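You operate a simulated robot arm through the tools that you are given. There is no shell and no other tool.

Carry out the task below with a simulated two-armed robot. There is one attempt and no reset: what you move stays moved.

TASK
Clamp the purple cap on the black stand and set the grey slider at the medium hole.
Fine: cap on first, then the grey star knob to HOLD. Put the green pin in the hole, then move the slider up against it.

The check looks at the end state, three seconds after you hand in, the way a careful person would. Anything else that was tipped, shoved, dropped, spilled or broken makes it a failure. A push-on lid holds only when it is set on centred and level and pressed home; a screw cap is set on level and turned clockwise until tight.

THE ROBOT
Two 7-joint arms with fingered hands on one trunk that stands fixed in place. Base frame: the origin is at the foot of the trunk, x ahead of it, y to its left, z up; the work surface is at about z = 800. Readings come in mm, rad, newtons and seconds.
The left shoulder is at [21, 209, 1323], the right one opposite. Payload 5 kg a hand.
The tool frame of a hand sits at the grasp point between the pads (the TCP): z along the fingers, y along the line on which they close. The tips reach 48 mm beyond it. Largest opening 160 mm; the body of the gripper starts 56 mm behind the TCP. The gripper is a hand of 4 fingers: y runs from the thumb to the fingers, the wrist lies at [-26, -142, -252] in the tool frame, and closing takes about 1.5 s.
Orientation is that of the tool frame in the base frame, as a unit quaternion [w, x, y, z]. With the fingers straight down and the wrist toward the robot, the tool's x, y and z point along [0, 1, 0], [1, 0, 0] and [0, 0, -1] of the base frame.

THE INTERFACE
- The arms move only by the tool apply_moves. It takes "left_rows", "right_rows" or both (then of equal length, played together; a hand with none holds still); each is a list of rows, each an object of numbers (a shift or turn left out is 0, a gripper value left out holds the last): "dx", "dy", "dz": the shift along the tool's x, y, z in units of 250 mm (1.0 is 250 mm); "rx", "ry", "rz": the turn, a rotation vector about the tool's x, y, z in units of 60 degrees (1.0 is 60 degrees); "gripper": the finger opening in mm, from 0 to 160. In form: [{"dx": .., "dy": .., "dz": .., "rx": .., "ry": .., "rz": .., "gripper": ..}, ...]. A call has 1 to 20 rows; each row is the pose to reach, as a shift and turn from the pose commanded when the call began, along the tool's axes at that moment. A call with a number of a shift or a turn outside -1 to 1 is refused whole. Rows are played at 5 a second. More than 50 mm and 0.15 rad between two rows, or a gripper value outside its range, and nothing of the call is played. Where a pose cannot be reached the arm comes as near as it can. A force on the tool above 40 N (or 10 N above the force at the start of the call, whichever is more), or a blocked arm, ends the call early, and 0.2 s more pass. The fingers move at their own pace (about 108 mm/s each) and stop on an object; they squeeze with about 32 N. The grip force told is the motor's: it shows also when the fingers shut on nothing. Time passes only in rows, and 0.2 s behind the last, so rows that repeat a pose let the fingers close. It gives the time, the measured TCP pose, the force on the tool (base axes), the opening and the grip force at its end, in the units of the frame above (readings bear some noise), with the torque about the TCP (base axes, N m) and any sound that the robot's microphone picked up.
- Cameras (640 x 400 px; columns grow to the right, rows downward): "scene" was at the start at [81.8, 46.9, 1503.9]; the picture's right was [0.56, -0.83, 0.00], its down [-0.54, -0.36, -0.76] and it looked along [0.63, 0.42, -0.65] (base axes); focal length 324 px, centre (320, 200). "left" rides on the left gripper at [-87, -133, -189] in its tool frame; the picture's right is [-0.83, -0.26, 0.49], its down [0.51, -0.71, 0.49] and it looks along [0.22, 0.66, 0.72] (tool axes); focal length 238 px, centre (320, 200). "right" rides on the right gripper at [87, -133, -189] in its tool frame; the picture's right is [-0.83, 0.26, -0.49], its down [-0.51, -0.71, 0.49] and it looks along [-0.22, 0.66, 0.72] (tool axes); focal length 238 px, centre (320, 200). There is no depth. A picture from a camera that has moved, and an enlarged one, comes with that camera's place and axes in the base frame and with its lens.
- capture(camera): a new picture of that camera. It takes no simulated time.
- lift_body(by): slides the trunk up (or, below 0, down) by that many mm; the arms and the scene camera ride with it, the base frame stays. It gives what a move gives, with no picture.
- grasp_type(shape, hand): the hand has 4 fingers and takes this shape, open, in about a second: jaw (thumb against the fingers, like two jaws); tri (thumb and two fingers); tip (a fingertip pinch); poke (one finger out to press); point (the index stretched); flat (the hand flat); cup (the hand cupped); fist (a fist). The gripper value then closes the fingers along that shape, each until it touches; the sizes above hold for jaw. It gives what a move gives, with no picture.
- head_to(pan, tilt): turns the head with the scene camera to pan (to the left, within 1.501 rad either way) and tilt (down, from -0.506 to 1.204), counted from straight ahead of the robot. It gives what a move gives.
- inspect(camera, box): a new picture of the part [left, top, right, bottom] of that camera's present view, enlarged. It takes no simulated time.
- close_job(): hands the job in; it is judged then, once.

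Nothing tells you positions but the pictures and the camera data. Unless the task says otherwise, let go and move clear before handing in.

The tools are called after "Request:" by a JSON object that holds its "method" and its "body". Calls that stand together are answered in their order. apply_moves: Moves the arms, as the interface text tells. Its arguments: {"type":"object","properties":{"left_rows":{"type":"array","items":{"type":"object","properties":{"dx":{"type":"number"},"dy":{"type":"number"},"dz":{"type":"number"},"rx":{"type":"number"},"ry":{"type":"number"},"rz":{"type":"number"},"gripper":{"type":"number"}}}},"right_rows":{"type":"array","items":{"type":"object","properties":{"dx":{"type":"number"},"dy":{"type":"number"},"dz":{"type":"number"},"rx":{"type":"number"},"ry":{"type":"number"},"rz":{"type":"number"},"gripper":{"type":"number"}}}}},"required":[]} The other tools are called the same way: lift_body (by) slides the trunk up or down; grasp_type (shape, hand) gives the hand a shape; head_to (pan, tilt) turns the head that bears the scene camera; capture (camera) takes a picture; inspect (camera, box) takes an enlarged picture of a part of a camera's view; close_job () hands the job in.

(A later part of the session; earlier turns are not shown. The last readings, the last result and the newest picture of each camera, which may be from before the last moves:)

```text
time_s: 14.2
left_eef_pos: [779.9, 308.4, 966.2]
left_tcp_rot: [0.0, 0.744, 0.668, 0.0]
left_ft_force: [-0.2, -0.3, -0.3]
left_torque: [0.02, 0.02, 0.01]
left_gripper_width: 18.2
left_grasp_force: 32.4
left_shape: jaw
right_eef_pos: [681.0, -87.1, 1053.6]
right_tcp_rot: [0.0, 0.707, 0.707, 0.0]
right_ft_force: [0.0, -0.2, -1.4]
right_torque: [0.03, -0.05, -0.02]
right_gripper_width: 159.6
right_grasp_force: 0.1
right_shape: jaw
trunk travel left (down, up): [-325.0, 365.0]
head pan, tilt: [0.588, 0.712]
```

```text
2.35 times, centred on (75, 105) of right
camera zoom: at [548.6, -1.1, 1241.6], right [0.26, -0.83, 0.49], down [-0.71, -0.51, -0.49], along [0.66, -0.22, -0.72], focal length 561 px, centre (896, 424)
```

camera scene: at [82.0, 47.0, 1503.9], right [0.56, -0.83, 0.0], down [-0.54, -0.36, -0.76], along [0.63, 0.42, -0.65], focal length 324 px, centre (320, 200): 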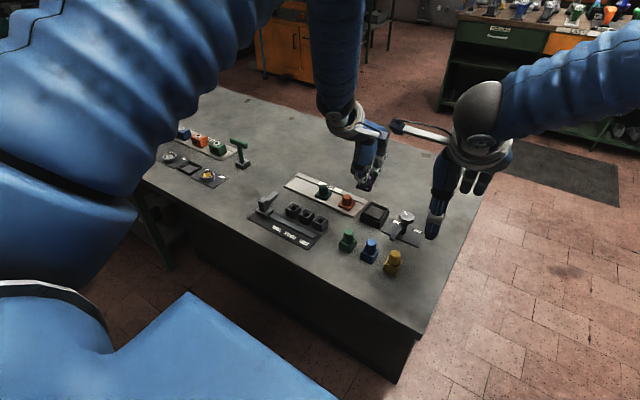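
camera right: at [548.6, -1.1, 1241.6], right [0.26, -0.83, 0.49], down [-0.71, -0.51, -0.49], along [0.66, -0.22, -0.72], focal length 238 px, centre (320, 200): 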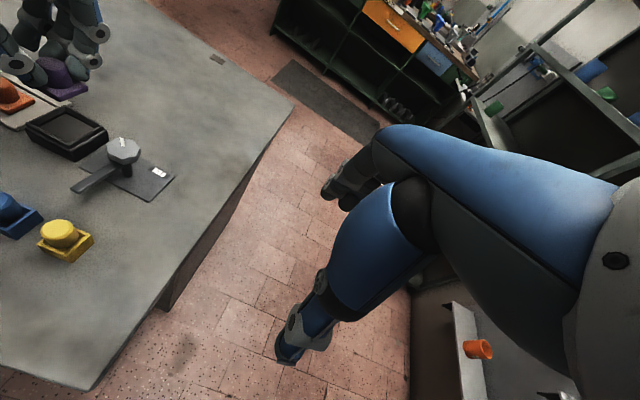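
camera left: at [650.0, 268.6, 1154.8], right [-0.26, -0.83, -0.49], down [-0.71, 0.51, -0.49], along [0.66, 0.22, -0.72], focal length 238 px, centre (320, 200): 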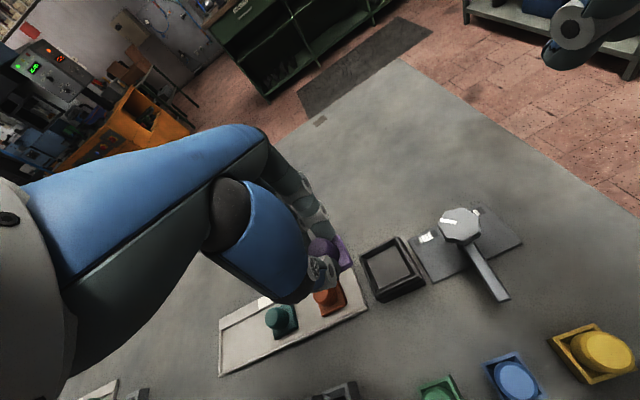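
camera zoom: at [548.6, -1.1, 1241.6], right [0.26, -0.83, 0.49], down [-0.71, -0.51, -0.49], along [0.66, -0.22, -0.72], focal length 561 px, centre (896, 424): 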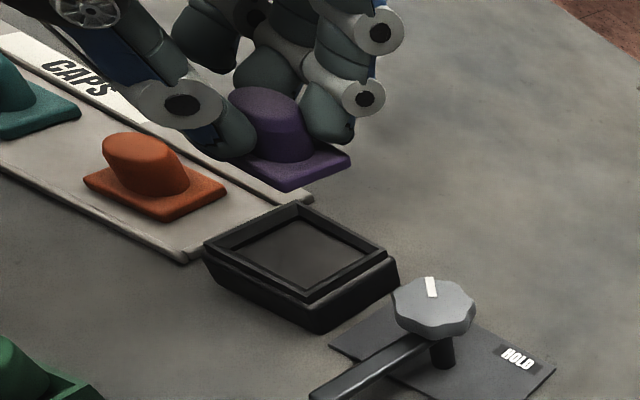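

In both views the stand centre is about (777.6, 309). The cap is square to it and about 4 mm too far forward. I'll shift back a little and go down to just above the rim to re-check.

Request:
{"method": "apply_moves", "body": {"left_rows": [{"dz": 0.06, "dy": -0.008}, {"dz": 0.12, "dy": -0.016, "dx": -0.002}, {"dz": 0.17, "dy": -0.016, "dx": -0.002}, {"dz": 0.2, "dy": -0.016, "dx": -0.002}, {"dz": 0.22, "dy": -0.016, "dx": -0.002}, {"dz": 0.22, "dy": -0.016, "dx": -0.002}]}}

Request:
{"method": "inspect", "body": {"camera": "scene", "box": [374, 185, 424, 235]}}

Request:
{"method": "inspect", "body": {"camera": "left", "box": [280, 190, 400, 310]}}

Request:
{"method": "inspect", "body": {"camera": "right", "box": [0, 40, 140, 180]}}

```text
time_s: 15.6
left_eef_pos: [776.0, 308.1, 911.2]
left_tcp_rot: [0.001, 0.743, 0.669, 0.0]
left_ft_force: [0.4, -0.2, -1.8]
left_torque: [0.0, -0.01, 0.01]
left_gripper_width: 18.3
left_grasp_force: 31.9
left_shape: jaw
right_eef_pos: [681.4, -86.3, 1053.1]
right_tcp_rot: [0.0, 0.708, 0.707, 0.0]
right_ft_force: [0.2, 0.1, -0.5]
right_torque: [0.03, 0.0, 0.01]
right_gripper_width: 159.8
right_grasp_force: 0.1
right_shape: jaw
trunk travel left (down, up): [-325.0, 365.0]
head pan, tilt: [0.588, 0.712]
```

```text
8.00 times, centred on (399, 210) of scene
camera zoom: at [81.9, 46.6, 1504.0], right [0.56, -0.83, 0.0], down [-0.54, -0.36, -0.76], along [0.63, 0.42, -0.65], focal length 2595 px, centre (-312, 120)
```

zoom: 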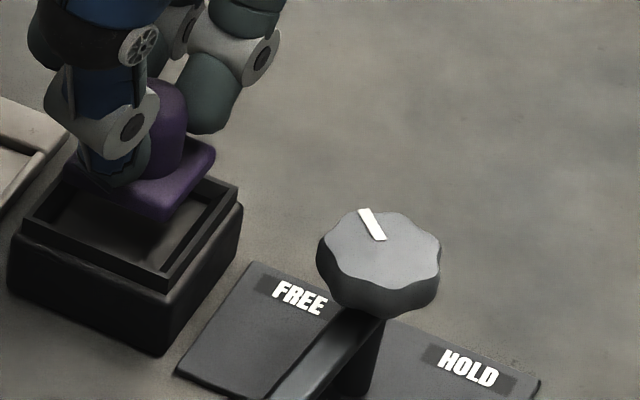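

```text
3.33 times, centred on (340, 250) of left
camera zoom: at [636.0, 237.0, 1101.3], right [-0.35, -0.8, -0.49], down [-0.65, 0.58, -0.49], along [0.67, 0.15, -0.72], focal length 794 px, centre (253, 33)
```

zoom: 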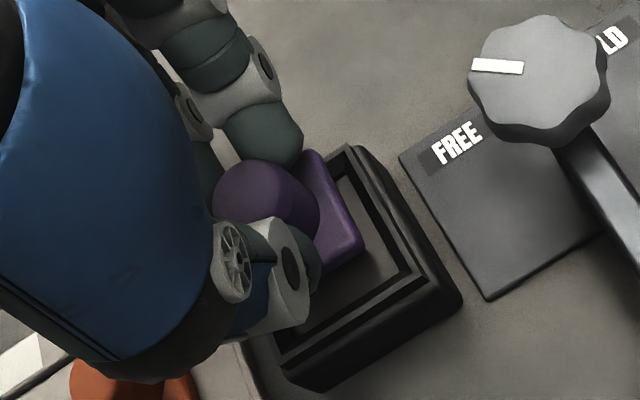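

```text
2.86 times, centred on (70, 110) of right
camera zoom: at [548.5, -0.5, 1241.6], right [0.26, -0.83, 0.49], down [-0.71, -0.51, -0.49], along [0.66, -0.22, -0.72], focal length 681 px, centre (1034, 457)
```

zoom: 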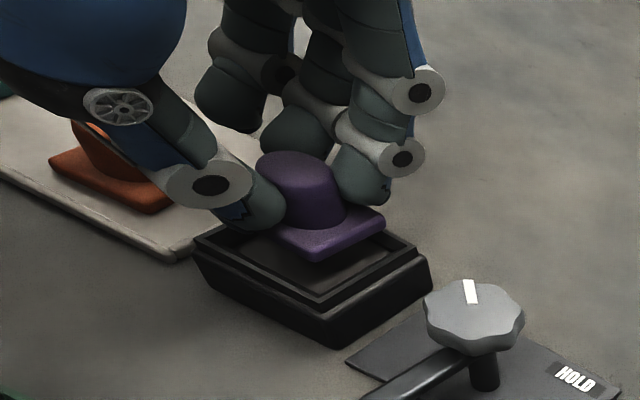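

The cap is about 15 mm above the rim. The estimates disagree slightly in x, so I'll zoom in more before going down.

Request:
{"method": "inspect", "body": {"camera": "scene", "box": [374, 195, 406, 227]}}

Request:
{"method": "inspect", "body": {"camera": "right", "box": [60, 80, 130, 150]}}

Request:
{"method": "inspect", "body": {"camera": "left", "box": [310, 210, 390, 300]}}

```text
12.50 times, centred on (390, 211) of scene
camera zoom: at [81.9, 46.6, 1504.0], right [0.56, -0.83, 0.0], down [-0.54, -0.36, -0.76], along [0.63, 0.42, -0.65], focal length 4054 px, centre (-555, 62)
```

zoom: 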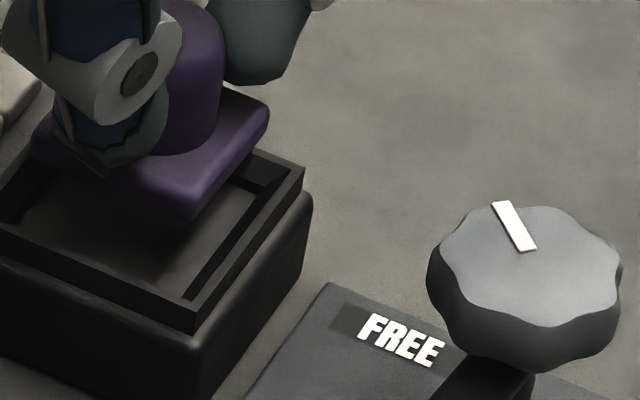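

```text
5.71 times, centred on (95, 115) of right
camera zoom: at [548.5, -0.5, 1241.6], right [0.26, -0.83, 0.49], down [-0.71, -0.51, -0.49], along [0.66, -0.22, -0.72], focal length 1362 px, centre (1606, 686)
```

zoom: 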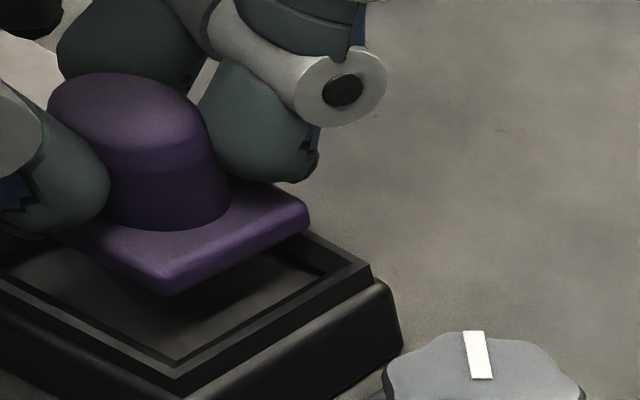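

```text
4.44 times, centred on (350, 255) of left
camera zoom: at [636.0, 237.0, 1101.3], right [-0.35, -0.8, -0.49], down [-0.65, 0.58, -0.49], along [0.67, 0.15, -0.72], focal length 1059 px, centre (187, -44)
```

zoom: 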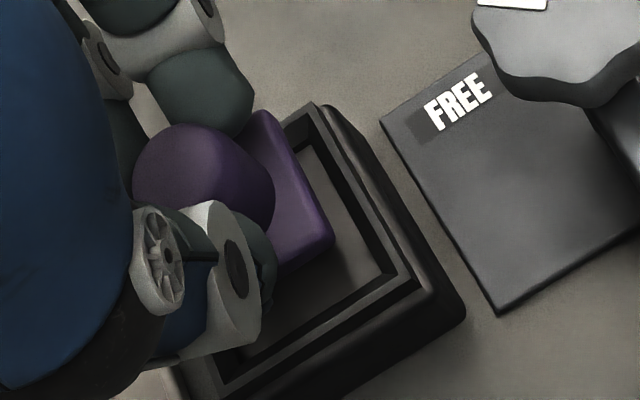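

Measured within each camera, the cap is within about 1–2 mm of the stand's centre. I'll nudge it and lower into the recess in small steps, watching the force.

Request:
{"method": "apply_moves", "body": {"left_rows": [{"dx": 0.004, "dy": -0.004, "dz": 0.015}, {"dx": 0.004, "dy": -0.004, "dz": 0.03}, {"dx": 0.004, "dy": -0.004, "dz": 0.045}, {"dx": 0.004, "dy": -0.004, "dz": 0.06}, {"dx": 0.004, "dy": -0.004, "dz": 0.068}, {"dx": 0.004, "dy": -0.004, "dz": 0.068}]}}

Request:
{"method": "inspect", "body": {"camera": "scene", "box": [370, 195, 410, 235]}}

Request:
{"method": "inspect", "body": {"camera": "right", "box": [30, 80, 130, 160]}}

Request:
{"method": "inspect", "body": {"camera": "left", "box": [290, 200, 390, 300]}}

```text
time_s: 17.0
left_eef_pos: [776.8, 309.9, 897.7]
left_tcp_rot: [0.0, 0.743, 0.669, 0.002]
left_ft_force: [-9.7, -0.3, 22.6]
left_torque: [-0.01, 0.12, 0.0]
left_gripper_width: 19.4
left_grasp_force: 31.7
left_shape: jaw
right_eef_pos: [678.0, -87.4, 1054.9]
right_tcp_rot: [0.002, 0.707, 0.707, 0.001]
right_ft_force: [-0.7, 1.1, 0.1]
right_torque: [0.01, -0.02, -0.04]
right_gripper_width: 159.4
right_grasp_force: 0.1
right_shape: jaw
trunk travel left (down, up): [-325.0, 365.0]
head pan, tilt: [0.588, 0.712]
```

```text
10.00 times, centred on (390, 215) of scene
camera zoom: at [79.3, 45.9, 1504.3], right [0.56, -0.83, 0.0], down [-0.54, -0.36, -0.76], along [0.63, 0.42, -0.65], focal length 3243 px, centre (-380, 50)
```

zoom: 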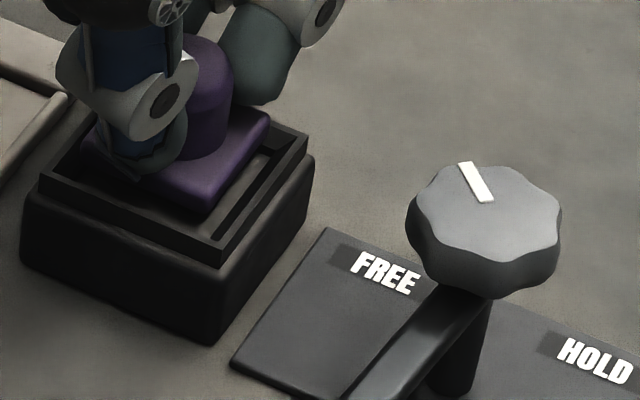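

```text
5.00 times, centred on (80, 120) of right
camera zoom: at [546.3, -0.9, 1242.8], right [0.26, -0.83, 0.49], down [-0.71, -0.51, -0.49], along [0.66, -0.22, -0.72], focal length 1192 px, centre (1520, 600)
```

zoom: 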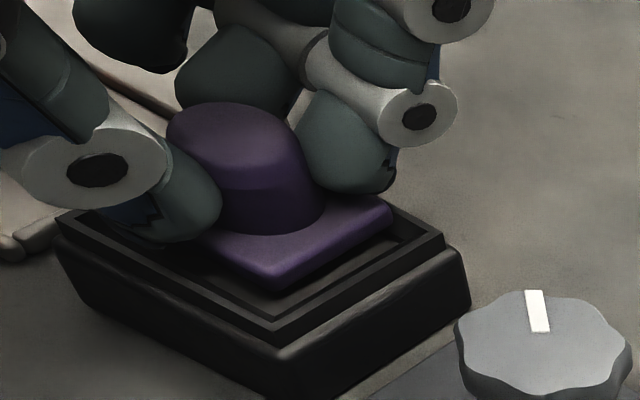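

```text
4.00 times, centred on (340, 250) of left
camera zoom: at [635.0, 237.9, 1086.4], right [-0.34, -0.8, -0.49], down [-0.65, 0.58, -0.49], along [0.68, 0.15, -0.72], focal length 953 px, centre (240, 0)
```

zoom: 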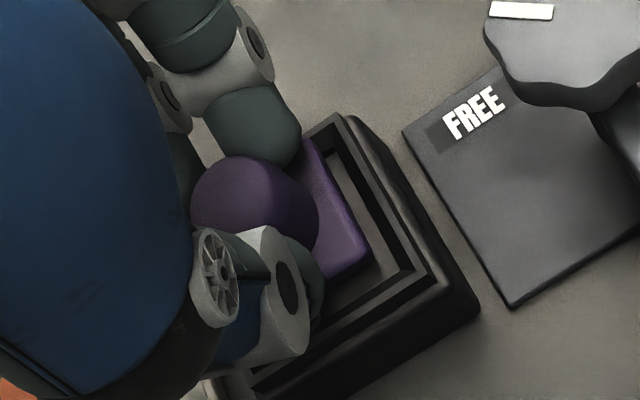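

I felt contact at rim height with the force pushing back (−x), so the plate is catching the rear rim. I'll lift a few mm, shift about 4 mm toward the robot, and look again.

Request:
{"method": "apply_moves", "body": {"left_rows": [{"dz": -0.012}, {"dz": -0.028}, {"dz": -0.028, "dy": -0.008, "dx": -0.001}, {"dz": -0.028, "dy": -0.016, "dx": -0.002}, {"dz": -0.028, "dy": -0.016, "dx": -0.002}]}}

Request:
{"method": "inspect", "body": {"camera": "scene", "box": [370, 195, 410, 235]}}

Request:
{"method": "inspect", "body": {"camera": "right", "box": [30, 80, 130, 160]}}

Request:
{"method": "inspect", "body": {"camera": "left", "box": [290, 200, 390, 300]}}

```text
time_s: 18.2
left_eef_pos: [772.6, 310.4, 901.2]
left_tcp_rot: [-0.001, 0.743, 0.669, 0.0]
left_ft_force: [-0.1, -0.3, -0.4]
left_torque: [0.0, 0.01, 0.0]
left_gripper_width: 18.6
left_grasp_force: 32.4
left_shape: jaw
right_eef_pos: [681.1, -86.8, 1053.4]
right_tcp_rot: [0.0, 0.707, 0.707, 0.0]
right_ft_force: [0.4, 0.0, 0.6]
right_torque: [0.03, 0.03, 0.02]
right_gripper_width: 159.6
right_grasp_force: 0.0
right_shape: jaw
trunk travel left (down, up): [-325.0, 365.0]
head pan, tilt: [0.588, 0.712]
```

```text
10.00 times, centred on (390, 215) of scene
camera zoom: at [82.0, 46.6, 1503.9], right [0.56, -0.83, 0.0], down [-0.54, -0.36, -0.76], along [0.63, 0.42, -0.65], focal length 3243 px, centre (-380, 50)
```

zoom: 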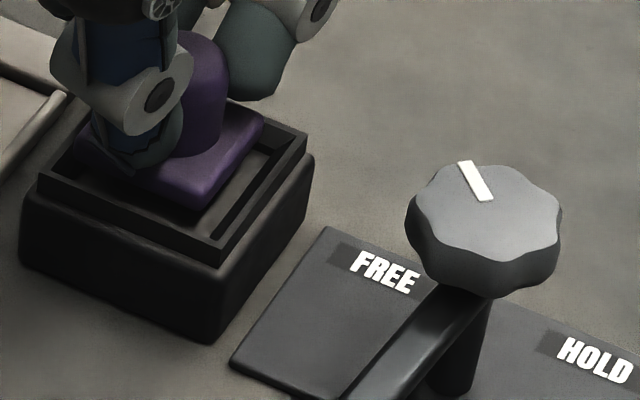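

```text
5.00 times, centred on (80, 120) of right
camera zoom: at [548.5, -0.5, 1241.6], right [0.26, -0.83, 0.49], down [-0.71, -0.51, -0.49], along [0.66, -0.22, -0.72], focal length 1192 px, centre (1520, 600)
```

zoom: 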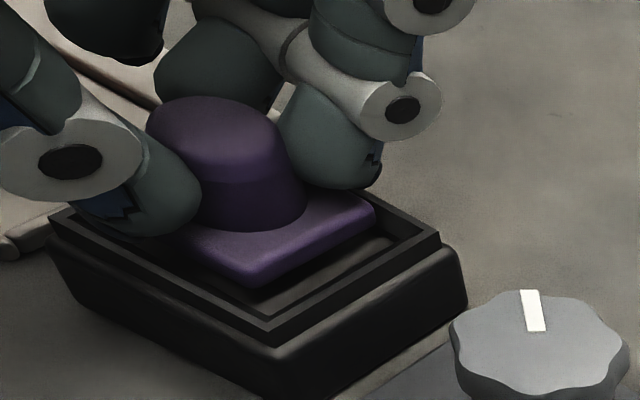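

```text
4.00 times, centred on (340, 250) of left
camera zoom: at [632.1, 238.4, 1090.7], right [-0.35, -0.8, -0.49], down [-0.65, 0.58, -0.49], along [0.67, 0.15, -0.72], focal length 953 px, centre (240, 0)
```

zoom: 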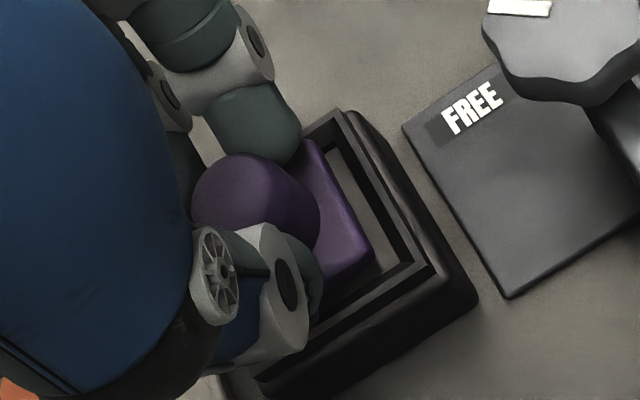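

The three views together put the cap within about 1–2 mm of centre, slightly short in x. I'll nudge +1 mm and lower slowly.

Request:
{"method": "apply_moves", "body": {"left_rows": [{"dx": -0.001, "dy": 0.005, "dz": 0.006}, {"dx": -0.001, "dy": 0.005, "dz": 0.012}, {"dx": -0.001, "dy": 0.005, "dz": 0.018}, {"dx": -0.001, "dy": 0.005, "dz": 0.024}, {"dx": -0.001, "dy": 0.005, "dz": 0.03}, {"dx": -0.001, "dy": 0.005, "dz": 0.036}, {"dx": -0.001, "dy": 0.005, "dz": 0.036}]}}

Request:
{"method": "inspect", "body": {"camera": "scene", "box": [370, 195, 410, 235]}}

Request:
{"method": "inspect", "body": {"camera": "right", "box": [30, 80, 130, 160]}}

Request:
{"method": "inspect", "body": {"camera": "left", "box": [290, 200, 390, 300]}}

```text
time_s: 19.8
left_eef_pos: [771.4, 308.1, 892.1]
left_tcp_rot: [0.0, 0.744, 0.669, 0.0]
left_ft_force: [-5.3, -2.0, 12.7]
left_torque: [-0.67, -1.14, 0.08]
left_gripper_width: 19.0
left_grasp_force: 32.5
left_shape: jaw
right_eef_pos: [680.3, -87.9, 1054.3]
right_tcp_rot: [0.0, 0.707, 0.707, 0.0]
right_ft_force: [-0.4, -0.5, 0.0]
right_torque: [0.01, -0.02, -0.01]
right_gripper_width: 159.6
right_grasp_force: 0.0
right_shape: jaw
trunk travel left (down, up): [-325.0, 365.0]
head pan, tilt: [0.588, 0.712]
```

```text
10.00 times, centred on (390, 215) of scene
camera zoom: at [80.6, 45.7, 1504.0], right [0.55, -0.83, 0.0], down [-0.54, -0.36, -0.76], along [0.63, 0.42, -0.65], focal length 3243 px, centre (-380, 50)
```

zoom: 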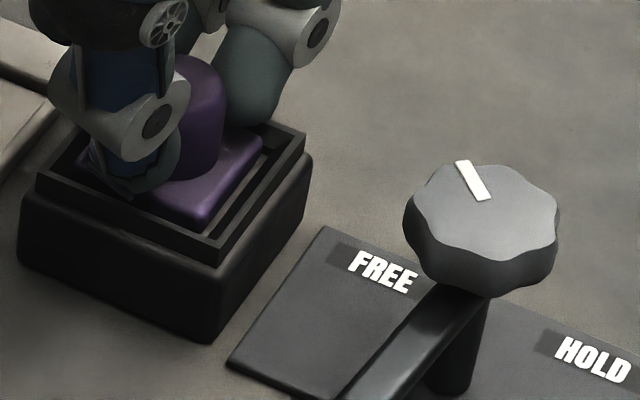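

```text
5.00 times, centred on (80, 120) of right
camera zoom: at [547.4, -1.4, 1242.2], right [0.26, -0.83, 0.49], down [-0.71, -0.51, -0.49], along [0.66, -0.22, -0.72], focal length 1192 px, centre (1520, 600)
```

zoom: 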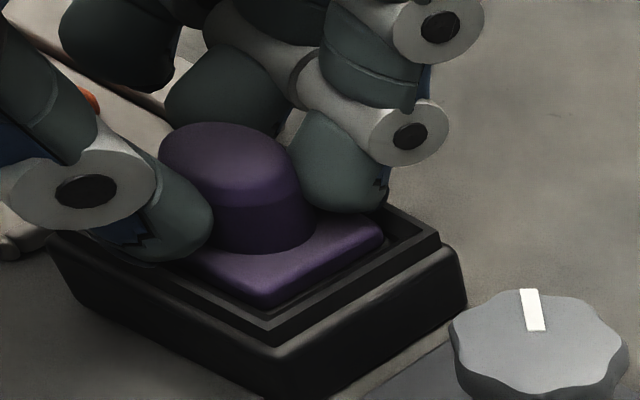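

```text
4.00 times, centred on (340, 250) of left
camera zoom: at [631.5, 237.3, 1081.9], right [-0.35, -0.8, -0.49], down [-0.65, 0.58, -0.49], along [0.67, 0.15, -0.72], focal length 953 px, centre (240, 0)
```

zoom: 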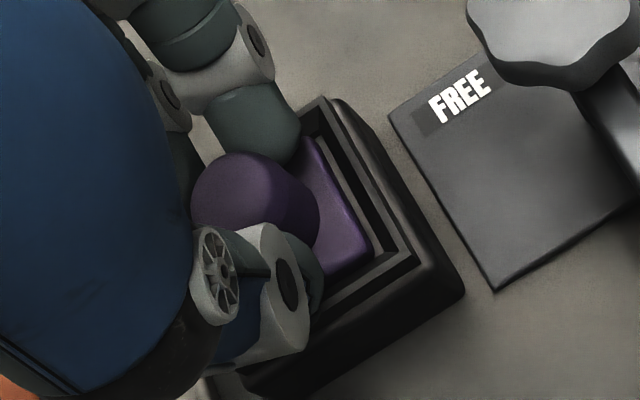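

The plate has gone partly into the recess, about 4 mm below the rim top, with a light reaction. I'll zoom in to check yaw and gaps before pressing.

Request:
{"method": "inspect", "body": {"camera": "left", "box": [345, 215, 395, 275]}}

Request:
{"method": "inspect", "body": {"camera": "scene", "box": [380, 205, 404, 225]}}

Request:
{"method": "inspect", "body": {"camera": "right", "box": [60, 115, 125, 155]}}

```text
6.67 times, centred on (370, 245) of left
camera zoom: at [631.5, 237.3, 1081.9], right [-0.35, -0.8, -0.49], down [-0.65, 0.58, -0.49], along [0.67, 0.15, -0.72], focal length 1589 px, centre (-13, -100)
```

zoom: 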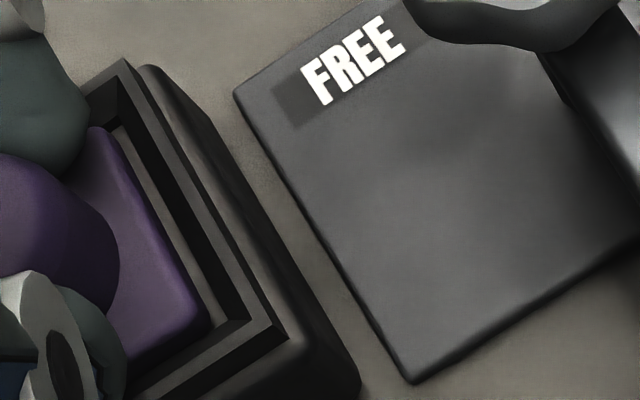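

```text
16.00 times, centred on (392, 215) of scene
camera zoom: at [80.6, 45.7, 1504.0], right [0.55, -0.83, 0.0], down [-0.54, -0.36, -0.76], along [0.63, 0.42, -0.65], focal length 5189 px, centre (-832, -40)
```

zoom: 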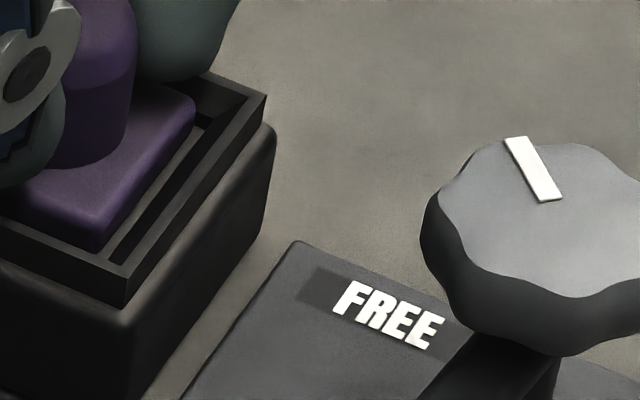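

```text
9.85 times, centred on (92, 135) of right
camera zoom: at [547.4, -1.4, 1242.2], right [0.26, -0.83, 0.49], down [-0.71, -0.51, -0.49], along [0.66, -0.22, -0.72], focal length 2347 px, centre (2560, 840)
```

zoom: 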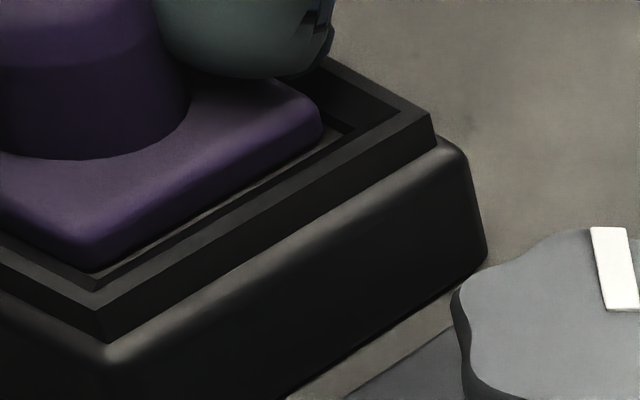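

The plate is parallel to the rim and nearly centred. I'll press down a few mm in small steps to find out whether it has seated.

Request:
{"method": "apply_moves", "body": {"left_rows": [{"dz": 0.004}, {"dz": 0.008}, {"dz": 0.012}, {"dz": 0.012}]}}

Request:
{"method": "inspect", "body": {"camera": "left", "box": [290, 200, 390, 300]}}

Request:
{"method": "inspect", "body": {"camera": "right", "box": [30, 80, 130, 160]}}

Request:
{"method": "inspect", "body": {"camera": "scene", "box": [370, 195, 410, 235]}}

```text
time_s: 20.8
left_eef_pos: [772.9, 309.8, 892.3]
left_tcp_rot: [0.0, 0.743, 0.669, 0.001]
left_ft_force: [-6.0, -2.3, 23.1]
left_torque: [-0.12, 0.08, -0.03]
left_gripper_width: 19.0
left_grasp_force: 31.7
left_shape: jaw
right_eef_pos: [679.7, -87.2, 1055.1]
right_tcp_rot: [0.001, 0.707, 0.707, 0.001]
right_ft_force: [0.1, 0.4, 0.6]
right_torque: [-0.01, 0.02, -0.01]
right_gripper_width: 159.4
right_grasp_force: 0.1
right_shape: jaw
trunk travel left (down, up): [-325.0, 365.0]
head pan, tilt: [0.588, 0.712]
```

```text
4.00 times, centred on (340, 250) of left
camera zoom: at [631.4, 237.2, 1081.0], right [-0.34, -0.8, -0.49], down [-0.65, 0.58, -0.49], along [0.68, 0.15, -0.72], focal length 953 px, centre (240, 0)
```

zoom: 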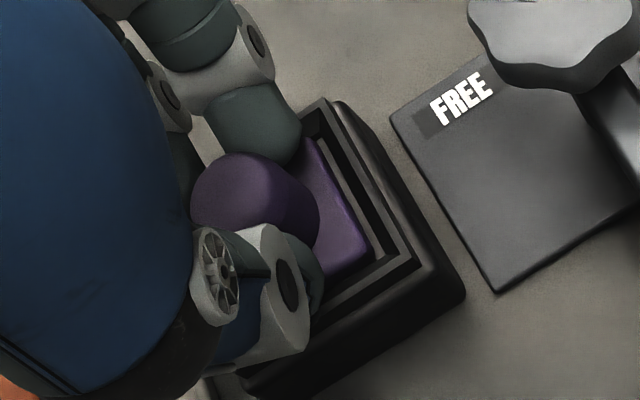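

```text
5.00 times, centred on (80, 120) of right
camera zoom: at [546.7, -1.2, 1242.6], right [0.26, -0.83, 0.49], down [-0.71, -0.51, -0.49], along [0.66, -0.22, -0.72], focal length 1192 px, centre (1520, 600)
```

zoom: 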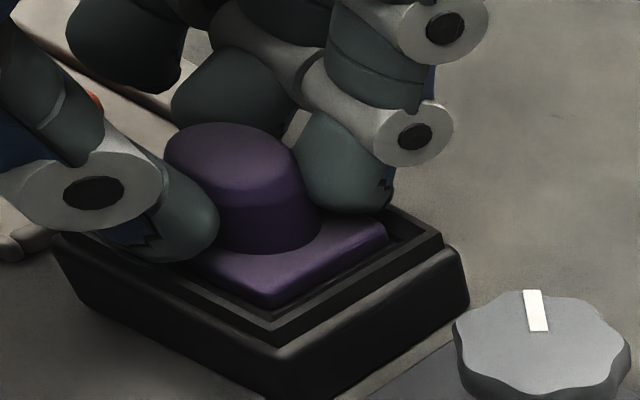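

```text
10.00 times, centred on (390, 215) of scene
camera zoom: at [79.7, 45.7, 1504.2], right [0.56, -0.83, 0.0], down [-0.54, -0.36, -0.76], along [0.63, 0.42, -0.65], focal length 3243 px, centre (-380, 50)
```

zoom: 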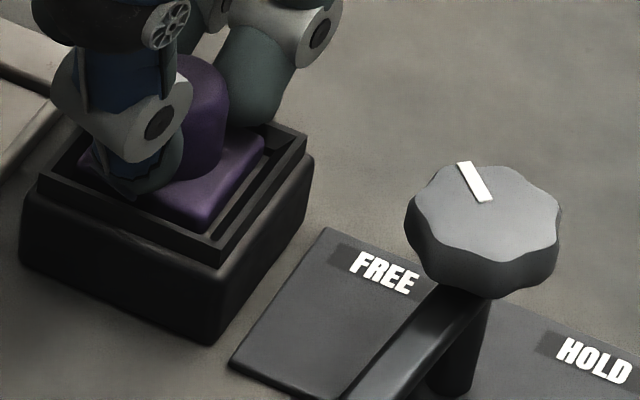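

It's firmly seated: z holds at 892 while the force rises, and the torque is small. I'll ease off the pressure and open the fingers.

Request:
{"method": "apply_moves", "body": {"left_rows": [{"dz": -0.008}, {"dz": -0.012}, {"dz": -0.012, "gripper": 26}, {"dz": -0.012, "gripper": 34}, {"dz": -0.012, "gripper": 44}, {"dz": -0.012, "gripper": 54}, {"dz": -0.012, "gripper": 60}, {"dz": -0.012, "gripper": 60}]}}

Request:
{"method": "inspect", "body": {"camera": "left", "box": [290, 200, 390, 300]}}

Request:
{"method": "inspect", "body": {"camera": "right", "box": [30, 80, 130, 160]}}

Request:
{"method": "inspect", "body": {"camera": "scene", "box": [370, 195, 410, 235]}}

```text
time_s: 22.6
left_eef_pos: [773.0, 309.0, 894.1]
left_tcp_rot: [0.0, 0.743, 0.669, 0.0]
left_ft_force: [-0.2, 0.0, -0.4]
left_torque: [-0.01, -0.02, -0.01]
left_gripper_width: 59.8
left_grasp_force: 0.1
left_shape: jaw
right_eef_pos: [681.2, -86.8, 1053.8]
right_tcp_rot: [0.0, 0.707, 0.707, 0.0]
right_ft_force: [0.3, 0.3, -0.2]
right_torque: [-0.01, 0.04, -0.01]
right_gripper_width: 159.8
right_grasp_force: 0.2
right_shape: jaw
trunk travel left (down, up): [-325.0, 365.0]
head pan, tilt: [0.588, 0.712]
```

```text
4.00 times, centred on (340, 250) of left
camera zoom: at [631.9, 237.2, 1082.5], right [-0.35, -0.8, -0.49], down [-0.65, 0.58, -0.49], along [0.67, 0.15, -0.72], focal length 953 px, centre (240, 0)
```

zoom: 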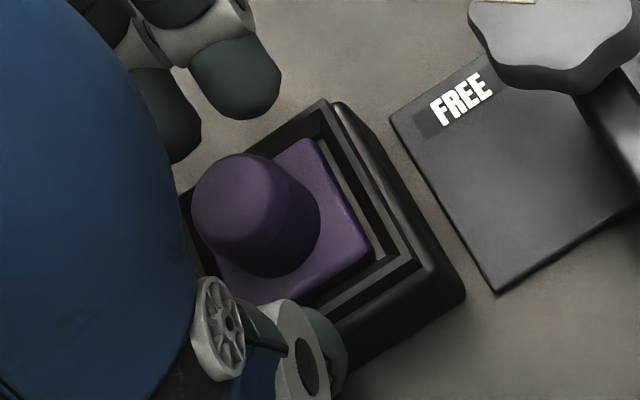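

```text
5.00 times, centred on (80, 120) of right
camera zoom: at [548.6, -0.4, 1241.6], right [0.26, -0.83, 0.49], down [-0.71, -0.51, -0.49], along [0.66, -0.22, -0.72], focal length 1192 px, centre (1520, 600)
```

zoom: 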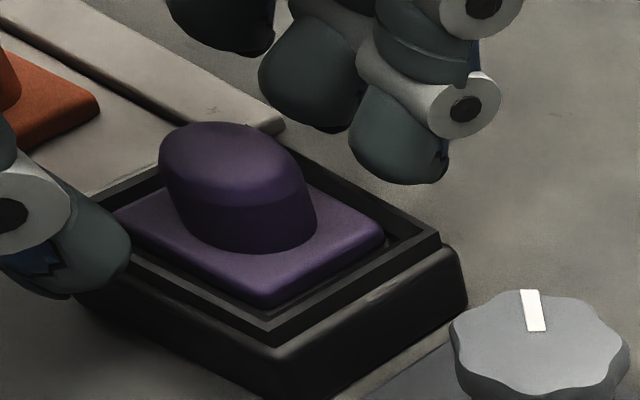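

```text
10.00 times, centred on (390, 215) of scene
camera zoom: at [82.0, 46.7, 1503.9], right [0.56, -0.83, 0.0], down [-0.54, -0.36, -0.76], along [0.63, 0.42, -0.65], focal length 3243 px, centre (-380, 50)
```

zoom: 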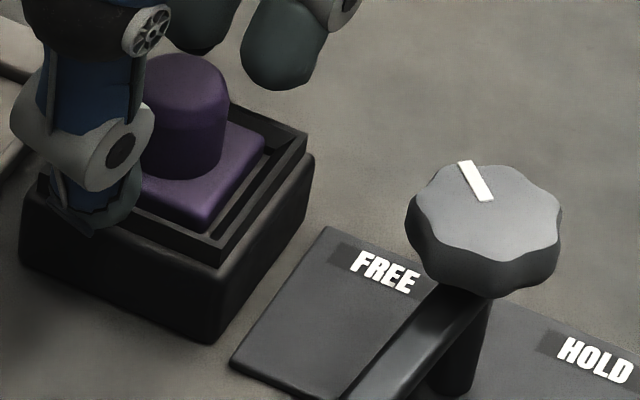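

The cap stayed put. I'll raise the left hand straight up and move it aside for a clear look.

Request:
{"method": "apply_moves", "body": {"left_rows": [{"dz": -0.06}, {"dz": -0.16}, {"dz": -0.28}, {"dz": -0.4}, {"dz": -0.5}, {"dz": -0.56, "dx": 0.1}, {"dz": -0.56, "dx": 0.26}, {"dz": -0.56, "dx": 0.44}, {"dz": -0.56, "dx": 0.62}, {"dz": -0.56, "dx": 0.72}, {"dz": -0.56, "dx": 0.72}]}}

Request:
{"method": "inspect", "body": {"camera": "scene", "box": [365, 190, 425, 245]}}

Request:
{"method": "inspect", "body": {"camera": "right", "box": [0, 80, 190, 220]}}

Request:
{"method": "capture", "body": {"camera": "scene"}}

Request:
{"method": "capture", "body": {"camera": "left"}}

```text
time_s: 25.0
left_eef_pos: [795.2, 490.7, 1032.8]
left_tcp_rot: [0.0, 0.743, 0.669, 0.0]
left_ft_force: [0.5, 0.2, 0.1]
left_torque: [0.01, 0.0, 0.03]
left_gripper_width: 59.9
left_grasp_force: 0.0
left_shape: jaw
right_eef_pos: [681.7, -86.2, 1053.6]
right_tcp_rot: [0.0, 0.707, 0.707, 0.001]
right_ft_force: [0.3, -0.5, 0.0]
right_torque: [0.03, -0.01, 0.0]
right_gripper_width: 159.7
right_grasp_force: 0.0
right_shape: jaw
trunk travel left (down, up): [-325.0, 365.0]
head pan, tilt: [0.588, 0.712]
```

```text
7.27 times, centred on (395, 218) of scene
camera zoom: at [82.0, 46.4, 1504.0], right [0.56, -0.83, 0.0], down [-0.54, -0.36, -0.76], along [0.63, 0.42, -0.65], focal length 2359 px, centre (-226, 73)
```

zoom: 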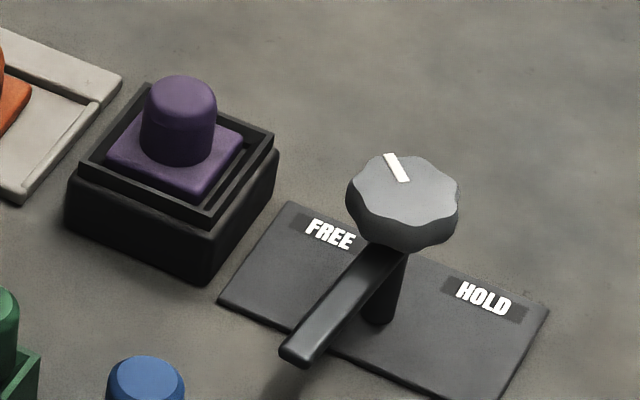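

```text
2.86 times, centred on (95, 150) of right
camera zoom: at [548.5, -0.7, 1241.6], right [0.26, -0.83, 0.49], down [-0.71, -0.51, -0.49], along [0.66, -0.22, -0.72], focal length 681 px, centre (963, 343)
```

zoom: 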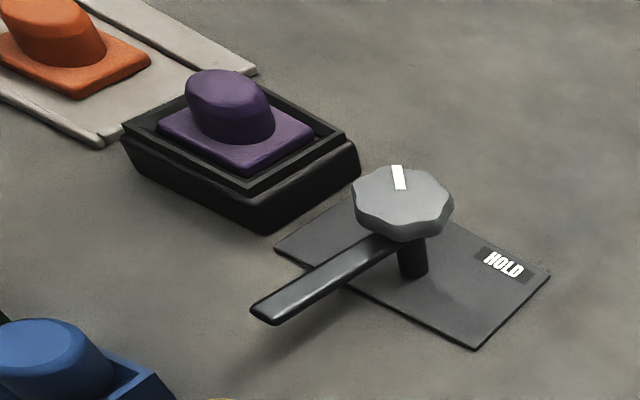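

```text
taken
camera scene: at [82.0, 46.4, 1504.0], right [0.56, -0.83, 0.0], down [-0.54, -0.36, -0.76], along [0.63, 0.42, -0.65], focal length 324 px, centre (320, 200)
```

scene: 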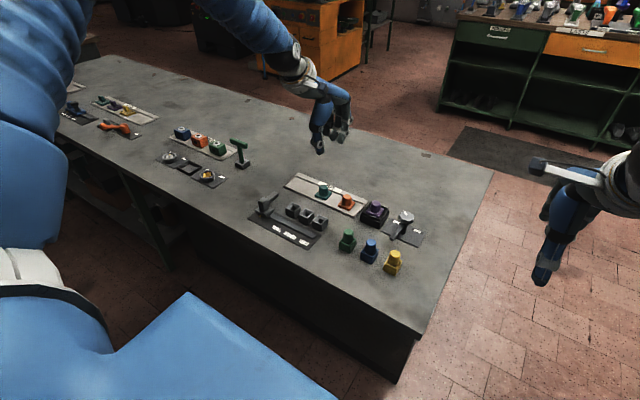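

```text
taken
camera left: at [654.4, 417.5, 1221.9], right [-0.35, -0.8, -0.49], down [-0.65, 0.58, -0.49], along [0.67, 0.15, -0.72], focal length 238 px, centre (320, 200)
```

left: 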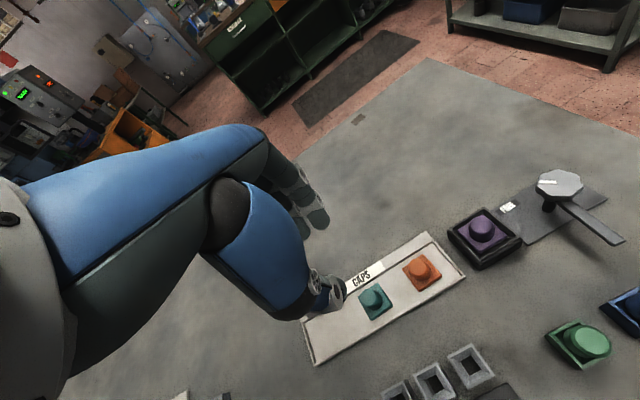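

The cap sits in the recess and the knob area is clear. I'll zoom in to check how well it's centred.

Request:
{"method": "inspect", "body": {"camera": "left", "box": [435, 190, 535, 280]}}

Request:
{"method": "inspect", "body": {"camera": "scene", "box": [362, 194, 392, 224]}}

Request:
{"method": "inspect", "body": {"camera": "right", "box": [30, 90, 120, 170]}}

```text
4.44 times, centred on (485, 235) of left
camera zoom: at [654.4, 417.5, 1221.9], right [-0.35, -0.8, -0.49], down [-0.65, 0.58, -0.49], along [0.67, 0.15, -0.72], focal length 1059 px, centre (-413, 44)
```

zoom: 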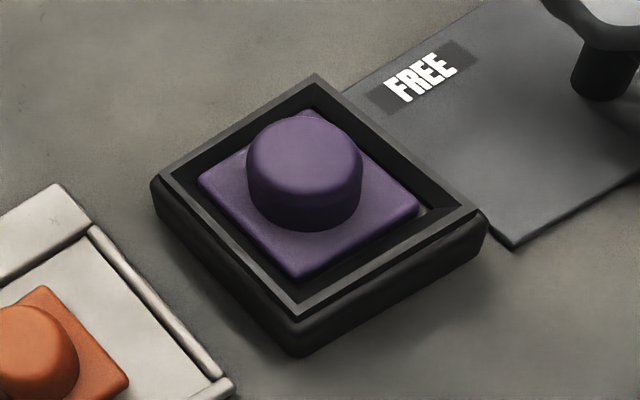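

```text
13.33 times, centred on (377, 209) of scene
camera zoom: at [82.0, 46.4, 1504.0], right [0.56, -0.83, 0.0], down [-0.54, -0.36, -0.76], along [0.63, 0.42, -0.65], focal length 4324 px, centre (-440, 80)
```

zoom: 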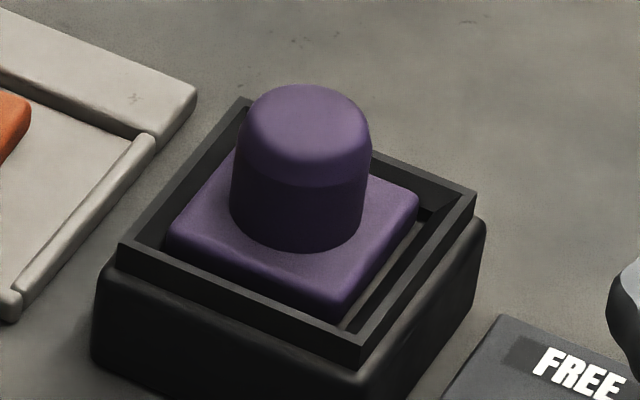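

```text
5.00 times, centred on (75, 130) of right
camera zoom: at [548.5, -0.7, 1241.6], right [0.26, -0.83, 0.49], down [-0.71, -0.51, -0.49], along [0.66, -0.22, -0.72], focal length 1192 px, centre (1545, 550)
```

zoom: 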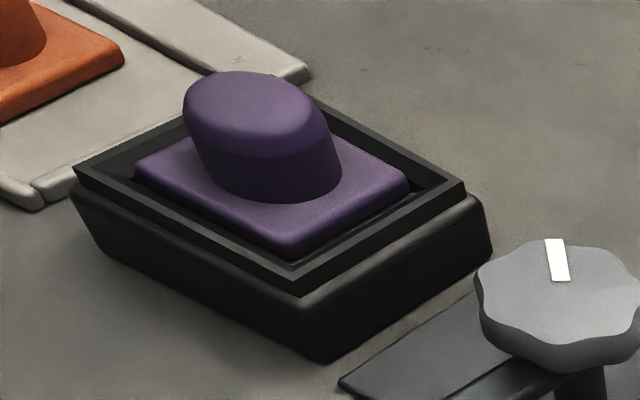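

The cap is level inside the recess with gaps all round. Next is the knob, with its axis at about (767, 210) and top at z≈872. I'll bring the right hand over it turned so it can then rotate clockwise comfortably.

Request:
{"method": "apply_moves", "body": {"right_rows": [{"dx": 0.12, "dy": 0.04, "rz": -0.12, "gripper": 120}, {"dx": 0.25, "dy": 0.08, "rz": -0.25, "gripper": 90}, {"dx": 0.38, "dy": 0.12, "rz": -0.38, "gripper": 75}, {"dx": 0.51, "dy": 0.16, "rz": -0.51}, {"dx": 0.64, "dy": 0.2, "rz": -0.64, "dz": 0.03}, {"dx": 0.77, "dy": 0.23, "rz": -0.77, "dz": 0.06}, {"dx": 0.9, "dy": 0.25, "rz": -0.9, "dz": 0.1}, {"dx": 0.9, "dy": 0.25, "rz": -0.9, "dz": 0.1}]}}

Request:
{"method": "capture", "body": {"camera": "right"}}

Request:
{"method": "capture", "body": {"camera": "scene"}}

```text
time_s: 26.8
left_eef_pos: [794.1, 488.7, 1033.0]
left_tcp_rot: [0.0, 0.744, 0.668, 0.001]
left_ft_force: [0.0, -0.4, 0.0]
left_torque: [0.05, -0.07, 0.02]
left_gripper_width: 59.5
left_grasp_force: 0.1
left_shape: jaw
right_eef_pos: [739.9, 137.1, 1028.6]
right_tcp_rot: [0.001, 0.309, 0.951, 0.0]
right_ft_force: [-0.9, -0.4, 0.9]
right_torque: [-0.02, -0.08, -0.02]
right_gripper_width: 75.3
right_grasp_force: 0.0
right_shape: jaw
trunk travel left (down, up): [-325.0, 365.0]
head pan, tilt: [0.588, 0.712]
```

```text
taken
camera right: at [591.4, 79.9, 1216.3], right [0.83, -0.28, 0.49], down [-0.01, -0.87, -0.49], along [0.56, 0.4, -0.72], focal length 238 px, centre (320, 200)
```

right: 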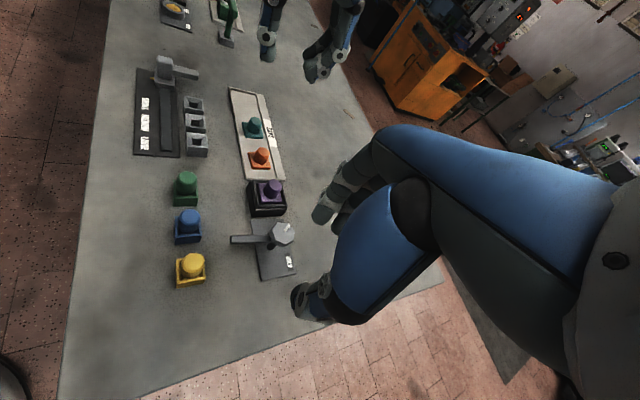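

```text
taken
camera scene: at [81.0, 46.2, 1504.1], right [0.55, -0.83, 0.0], down [-0.54, -0.36, -0.76], along [0.63, 0.42, -0.65], focal length 324 px, centre (320, 200)
```

scene: 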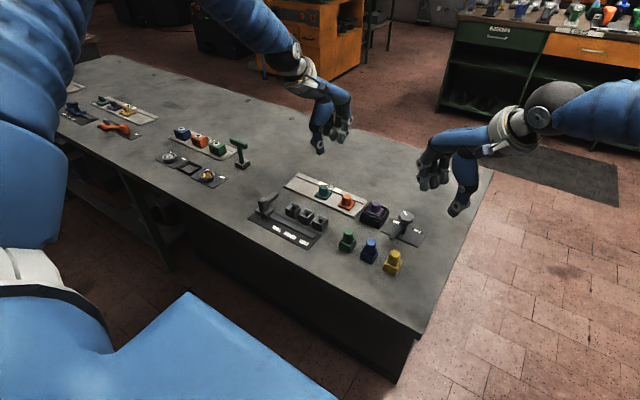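

The right hand is oriented at about 54°. I'll finish the turn to about 74° and move it above the knob.

Request:
{"method": "apply_moves", "body": {"right_rows": [{"dx": 0.02, "dy": 0.07, "rz": -0.08, "dz": 0.04}, {"dx": 0.04, "dy": 0.15, "rz": -0.16, "dz": 0.1}, {"dx": 0.06, "dy": 0.22, "rz": -0.25, "dz": 0.16}, {"dx": 0.088, "dy": 0.297, "rz": -0.333, "dz": 0.22}, {"dx": 0.088, "dy": 0.297, "rz": -0.333, "dz": 0.272}, {"dx": 0.088, "dy": 0.297, "rz": -0.333, "dz": 0.272}]}}

Request:
{"method": "capture", "body": {"camera": "right"}}

Request:
{"method": "inspect", "body": {"camera": "right", "box": [200, 160, 380, 330]}}

Request:
{"method": "inspect", "body": {"camera": "scene", "box": [360, 150, 450, 250]}}

Request:
{"method": "inspect", "body": {"camera": "left", "box": [440, 100, 640, 280]}}

```text
time_s: 28.2
left_eef_pos: [795.5, 491.2, 1031.4]
left_tcp_rot: [-0.001, 0.744, 0.669, -0.001]
left_ft_force: [-0.3, 1.2, -0.1]
left_torque: [-0.08, -0.02, -0.01]
left_gripper_width: 59.8
left_grasp_force: 0.0
left_shape: jaw
right_eef_pos: [694.5, 158.1, 952.5]
right_tcp_rot: [0.024, 0.238, 0.971, 0.012]
right_ft_force: [-0.1, 0.5, -0.7]
right_torque: [-0.08, -0.01, -0.04]
right_gripper_width: 75.4
right_grasp_force: 0.1
right_shape: jaw
right hand out of reach, approached as far as the arm can: row 1, 2, 3, 4, 5, 6
trunk travel left (down, up): [-325.0, 365.0]
head pan, tilt: [0.588, 0.712]
```

```text
taken
camera right: at [546.8, 76.5, 1131.4], right [0.83, -0.16, 0.53], down [0.15, -0.86, -0.49], along [0.53, 0.49, -0.69], focal length 238 px, centre (320, 200)
```

right: 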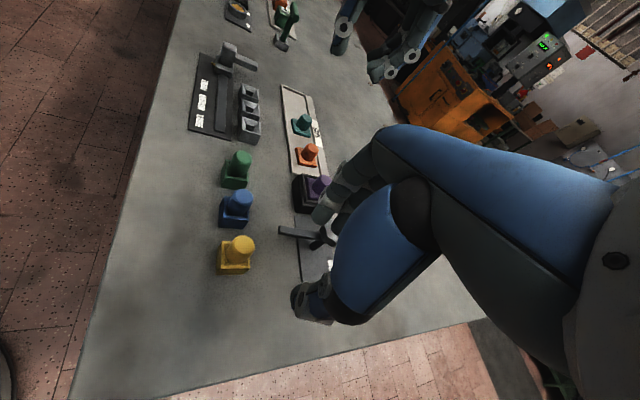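

```text
2.35 times, centred on (290, 245) of right
camera zoom: at [546.8, 76.5, 1131.4], right [0.83, -0.16, 0.53], down [0.15, -0.86, -0.49], along [0.53, 0.49, -0.69], focal length 561 px, centre (391, 94)
```

zoom: 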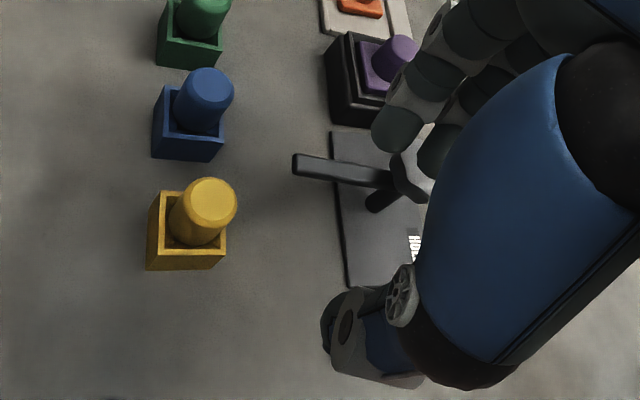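

```text
4.00 times, centred on (405, 200) of scene
camera zoom: at [82.0, 47.9, 1503.9], right [0.56, -0.83, 0.0], down [-0.54, -0.36, -0.76], along [0.63, 0.42, -0.65], focal length 1297 px, centre (-20, 200)
```

zoom: 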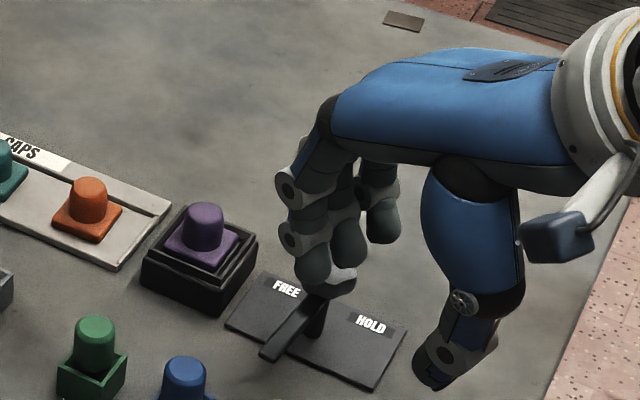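

```text
2.22 times, centred on (540, 190) of left
camera zoom: at [654.4, 418.6, 1221.2], right [-0.35, -0.8, -0.48], down [-0.65, 0.58, -0.49], along [0.67, 0.15, -0.72], focal length 530 px, centre (-169, 222)
```

zoom: 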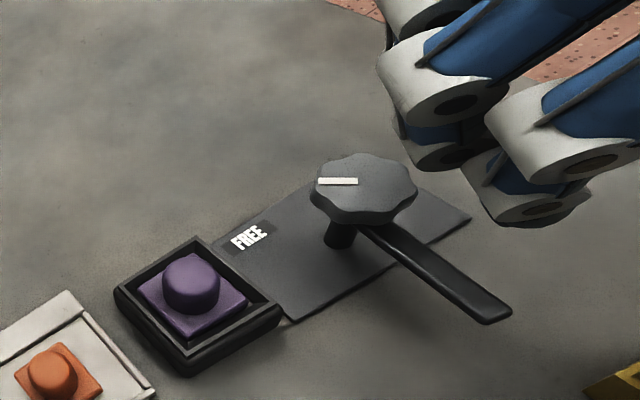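

The right arm can't reach the knob in that orientation. I'll back it up and away to the right, and use the left hand for the knob instead.

Request:
{"method": "apply_moves", "body": {"right_rows": [{"dz": -0.16, "rz": 0.08}, {"dz": -0.3, "dy": -0.1, "rz": 0.16}, {"dz": -0.4, "dy": -0.25, "rz": 0.25}, {"dz": -0.46, "dy": -0.42, "rz": 0.333}, {"dz": -0.46, "dy": -0.6, "rz": 0.333}, {"dz": -0.46, "dy": -0.78, "rz": 0.333}, {"dz": -0.46, "dy": -0.95, "rz": 0.333}, {"dz": -0.46, "dy": -0.95, "rz": 0.333}]}}

Request:
{"method": "capture", "body": {"camera": "scene"}}

```text
time_s: 30.0
left_eef_pos: [794.6, 490.4, 1031.3]
left_tcp_rot: [-0.001, 0.744, 0.669, -0.002]
left_ft_force: [0.8, 0.2, -0.3]
left_torque: [-0.03, 0.01, -0.01]
left_gripper_width: 59.8
left_grasp_force: 0.1
left_shape: jaw
right_eef_pos: [580.1, -50.5, 1054.9]
right_tcp_rot: [0.02, 0.402, 0.915, 0.015]
right_ft_force: [-0.4, 1.0, 0.7]
right_torque: [-0.08, 0.05, 0.03]
right_gripper_width: 75.2
right_grasp_force: 0.0
right_shape: jaw
trunk travel left (down, up): [-325.0, 365.0]
head pan, tilt: [0.588, 0.712]
```

```text
taken
camera scene: at [82.6, 47.8, 1503.8], right [0.56, -0.83, 0.0], down [-0.54, -0.36, -0.76], along [0.63, 0.42, -0.65], focal length 324 px, centre (320, 200)
```

scene: 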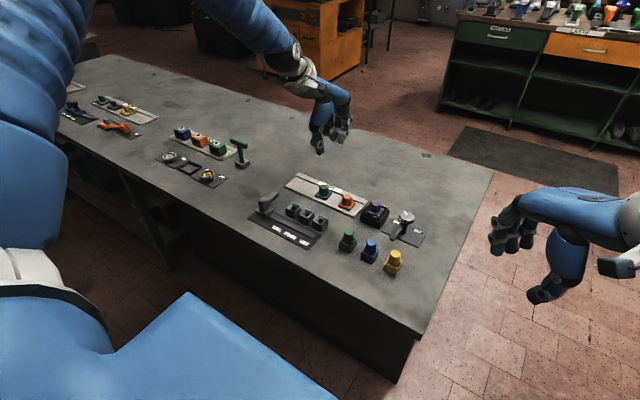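

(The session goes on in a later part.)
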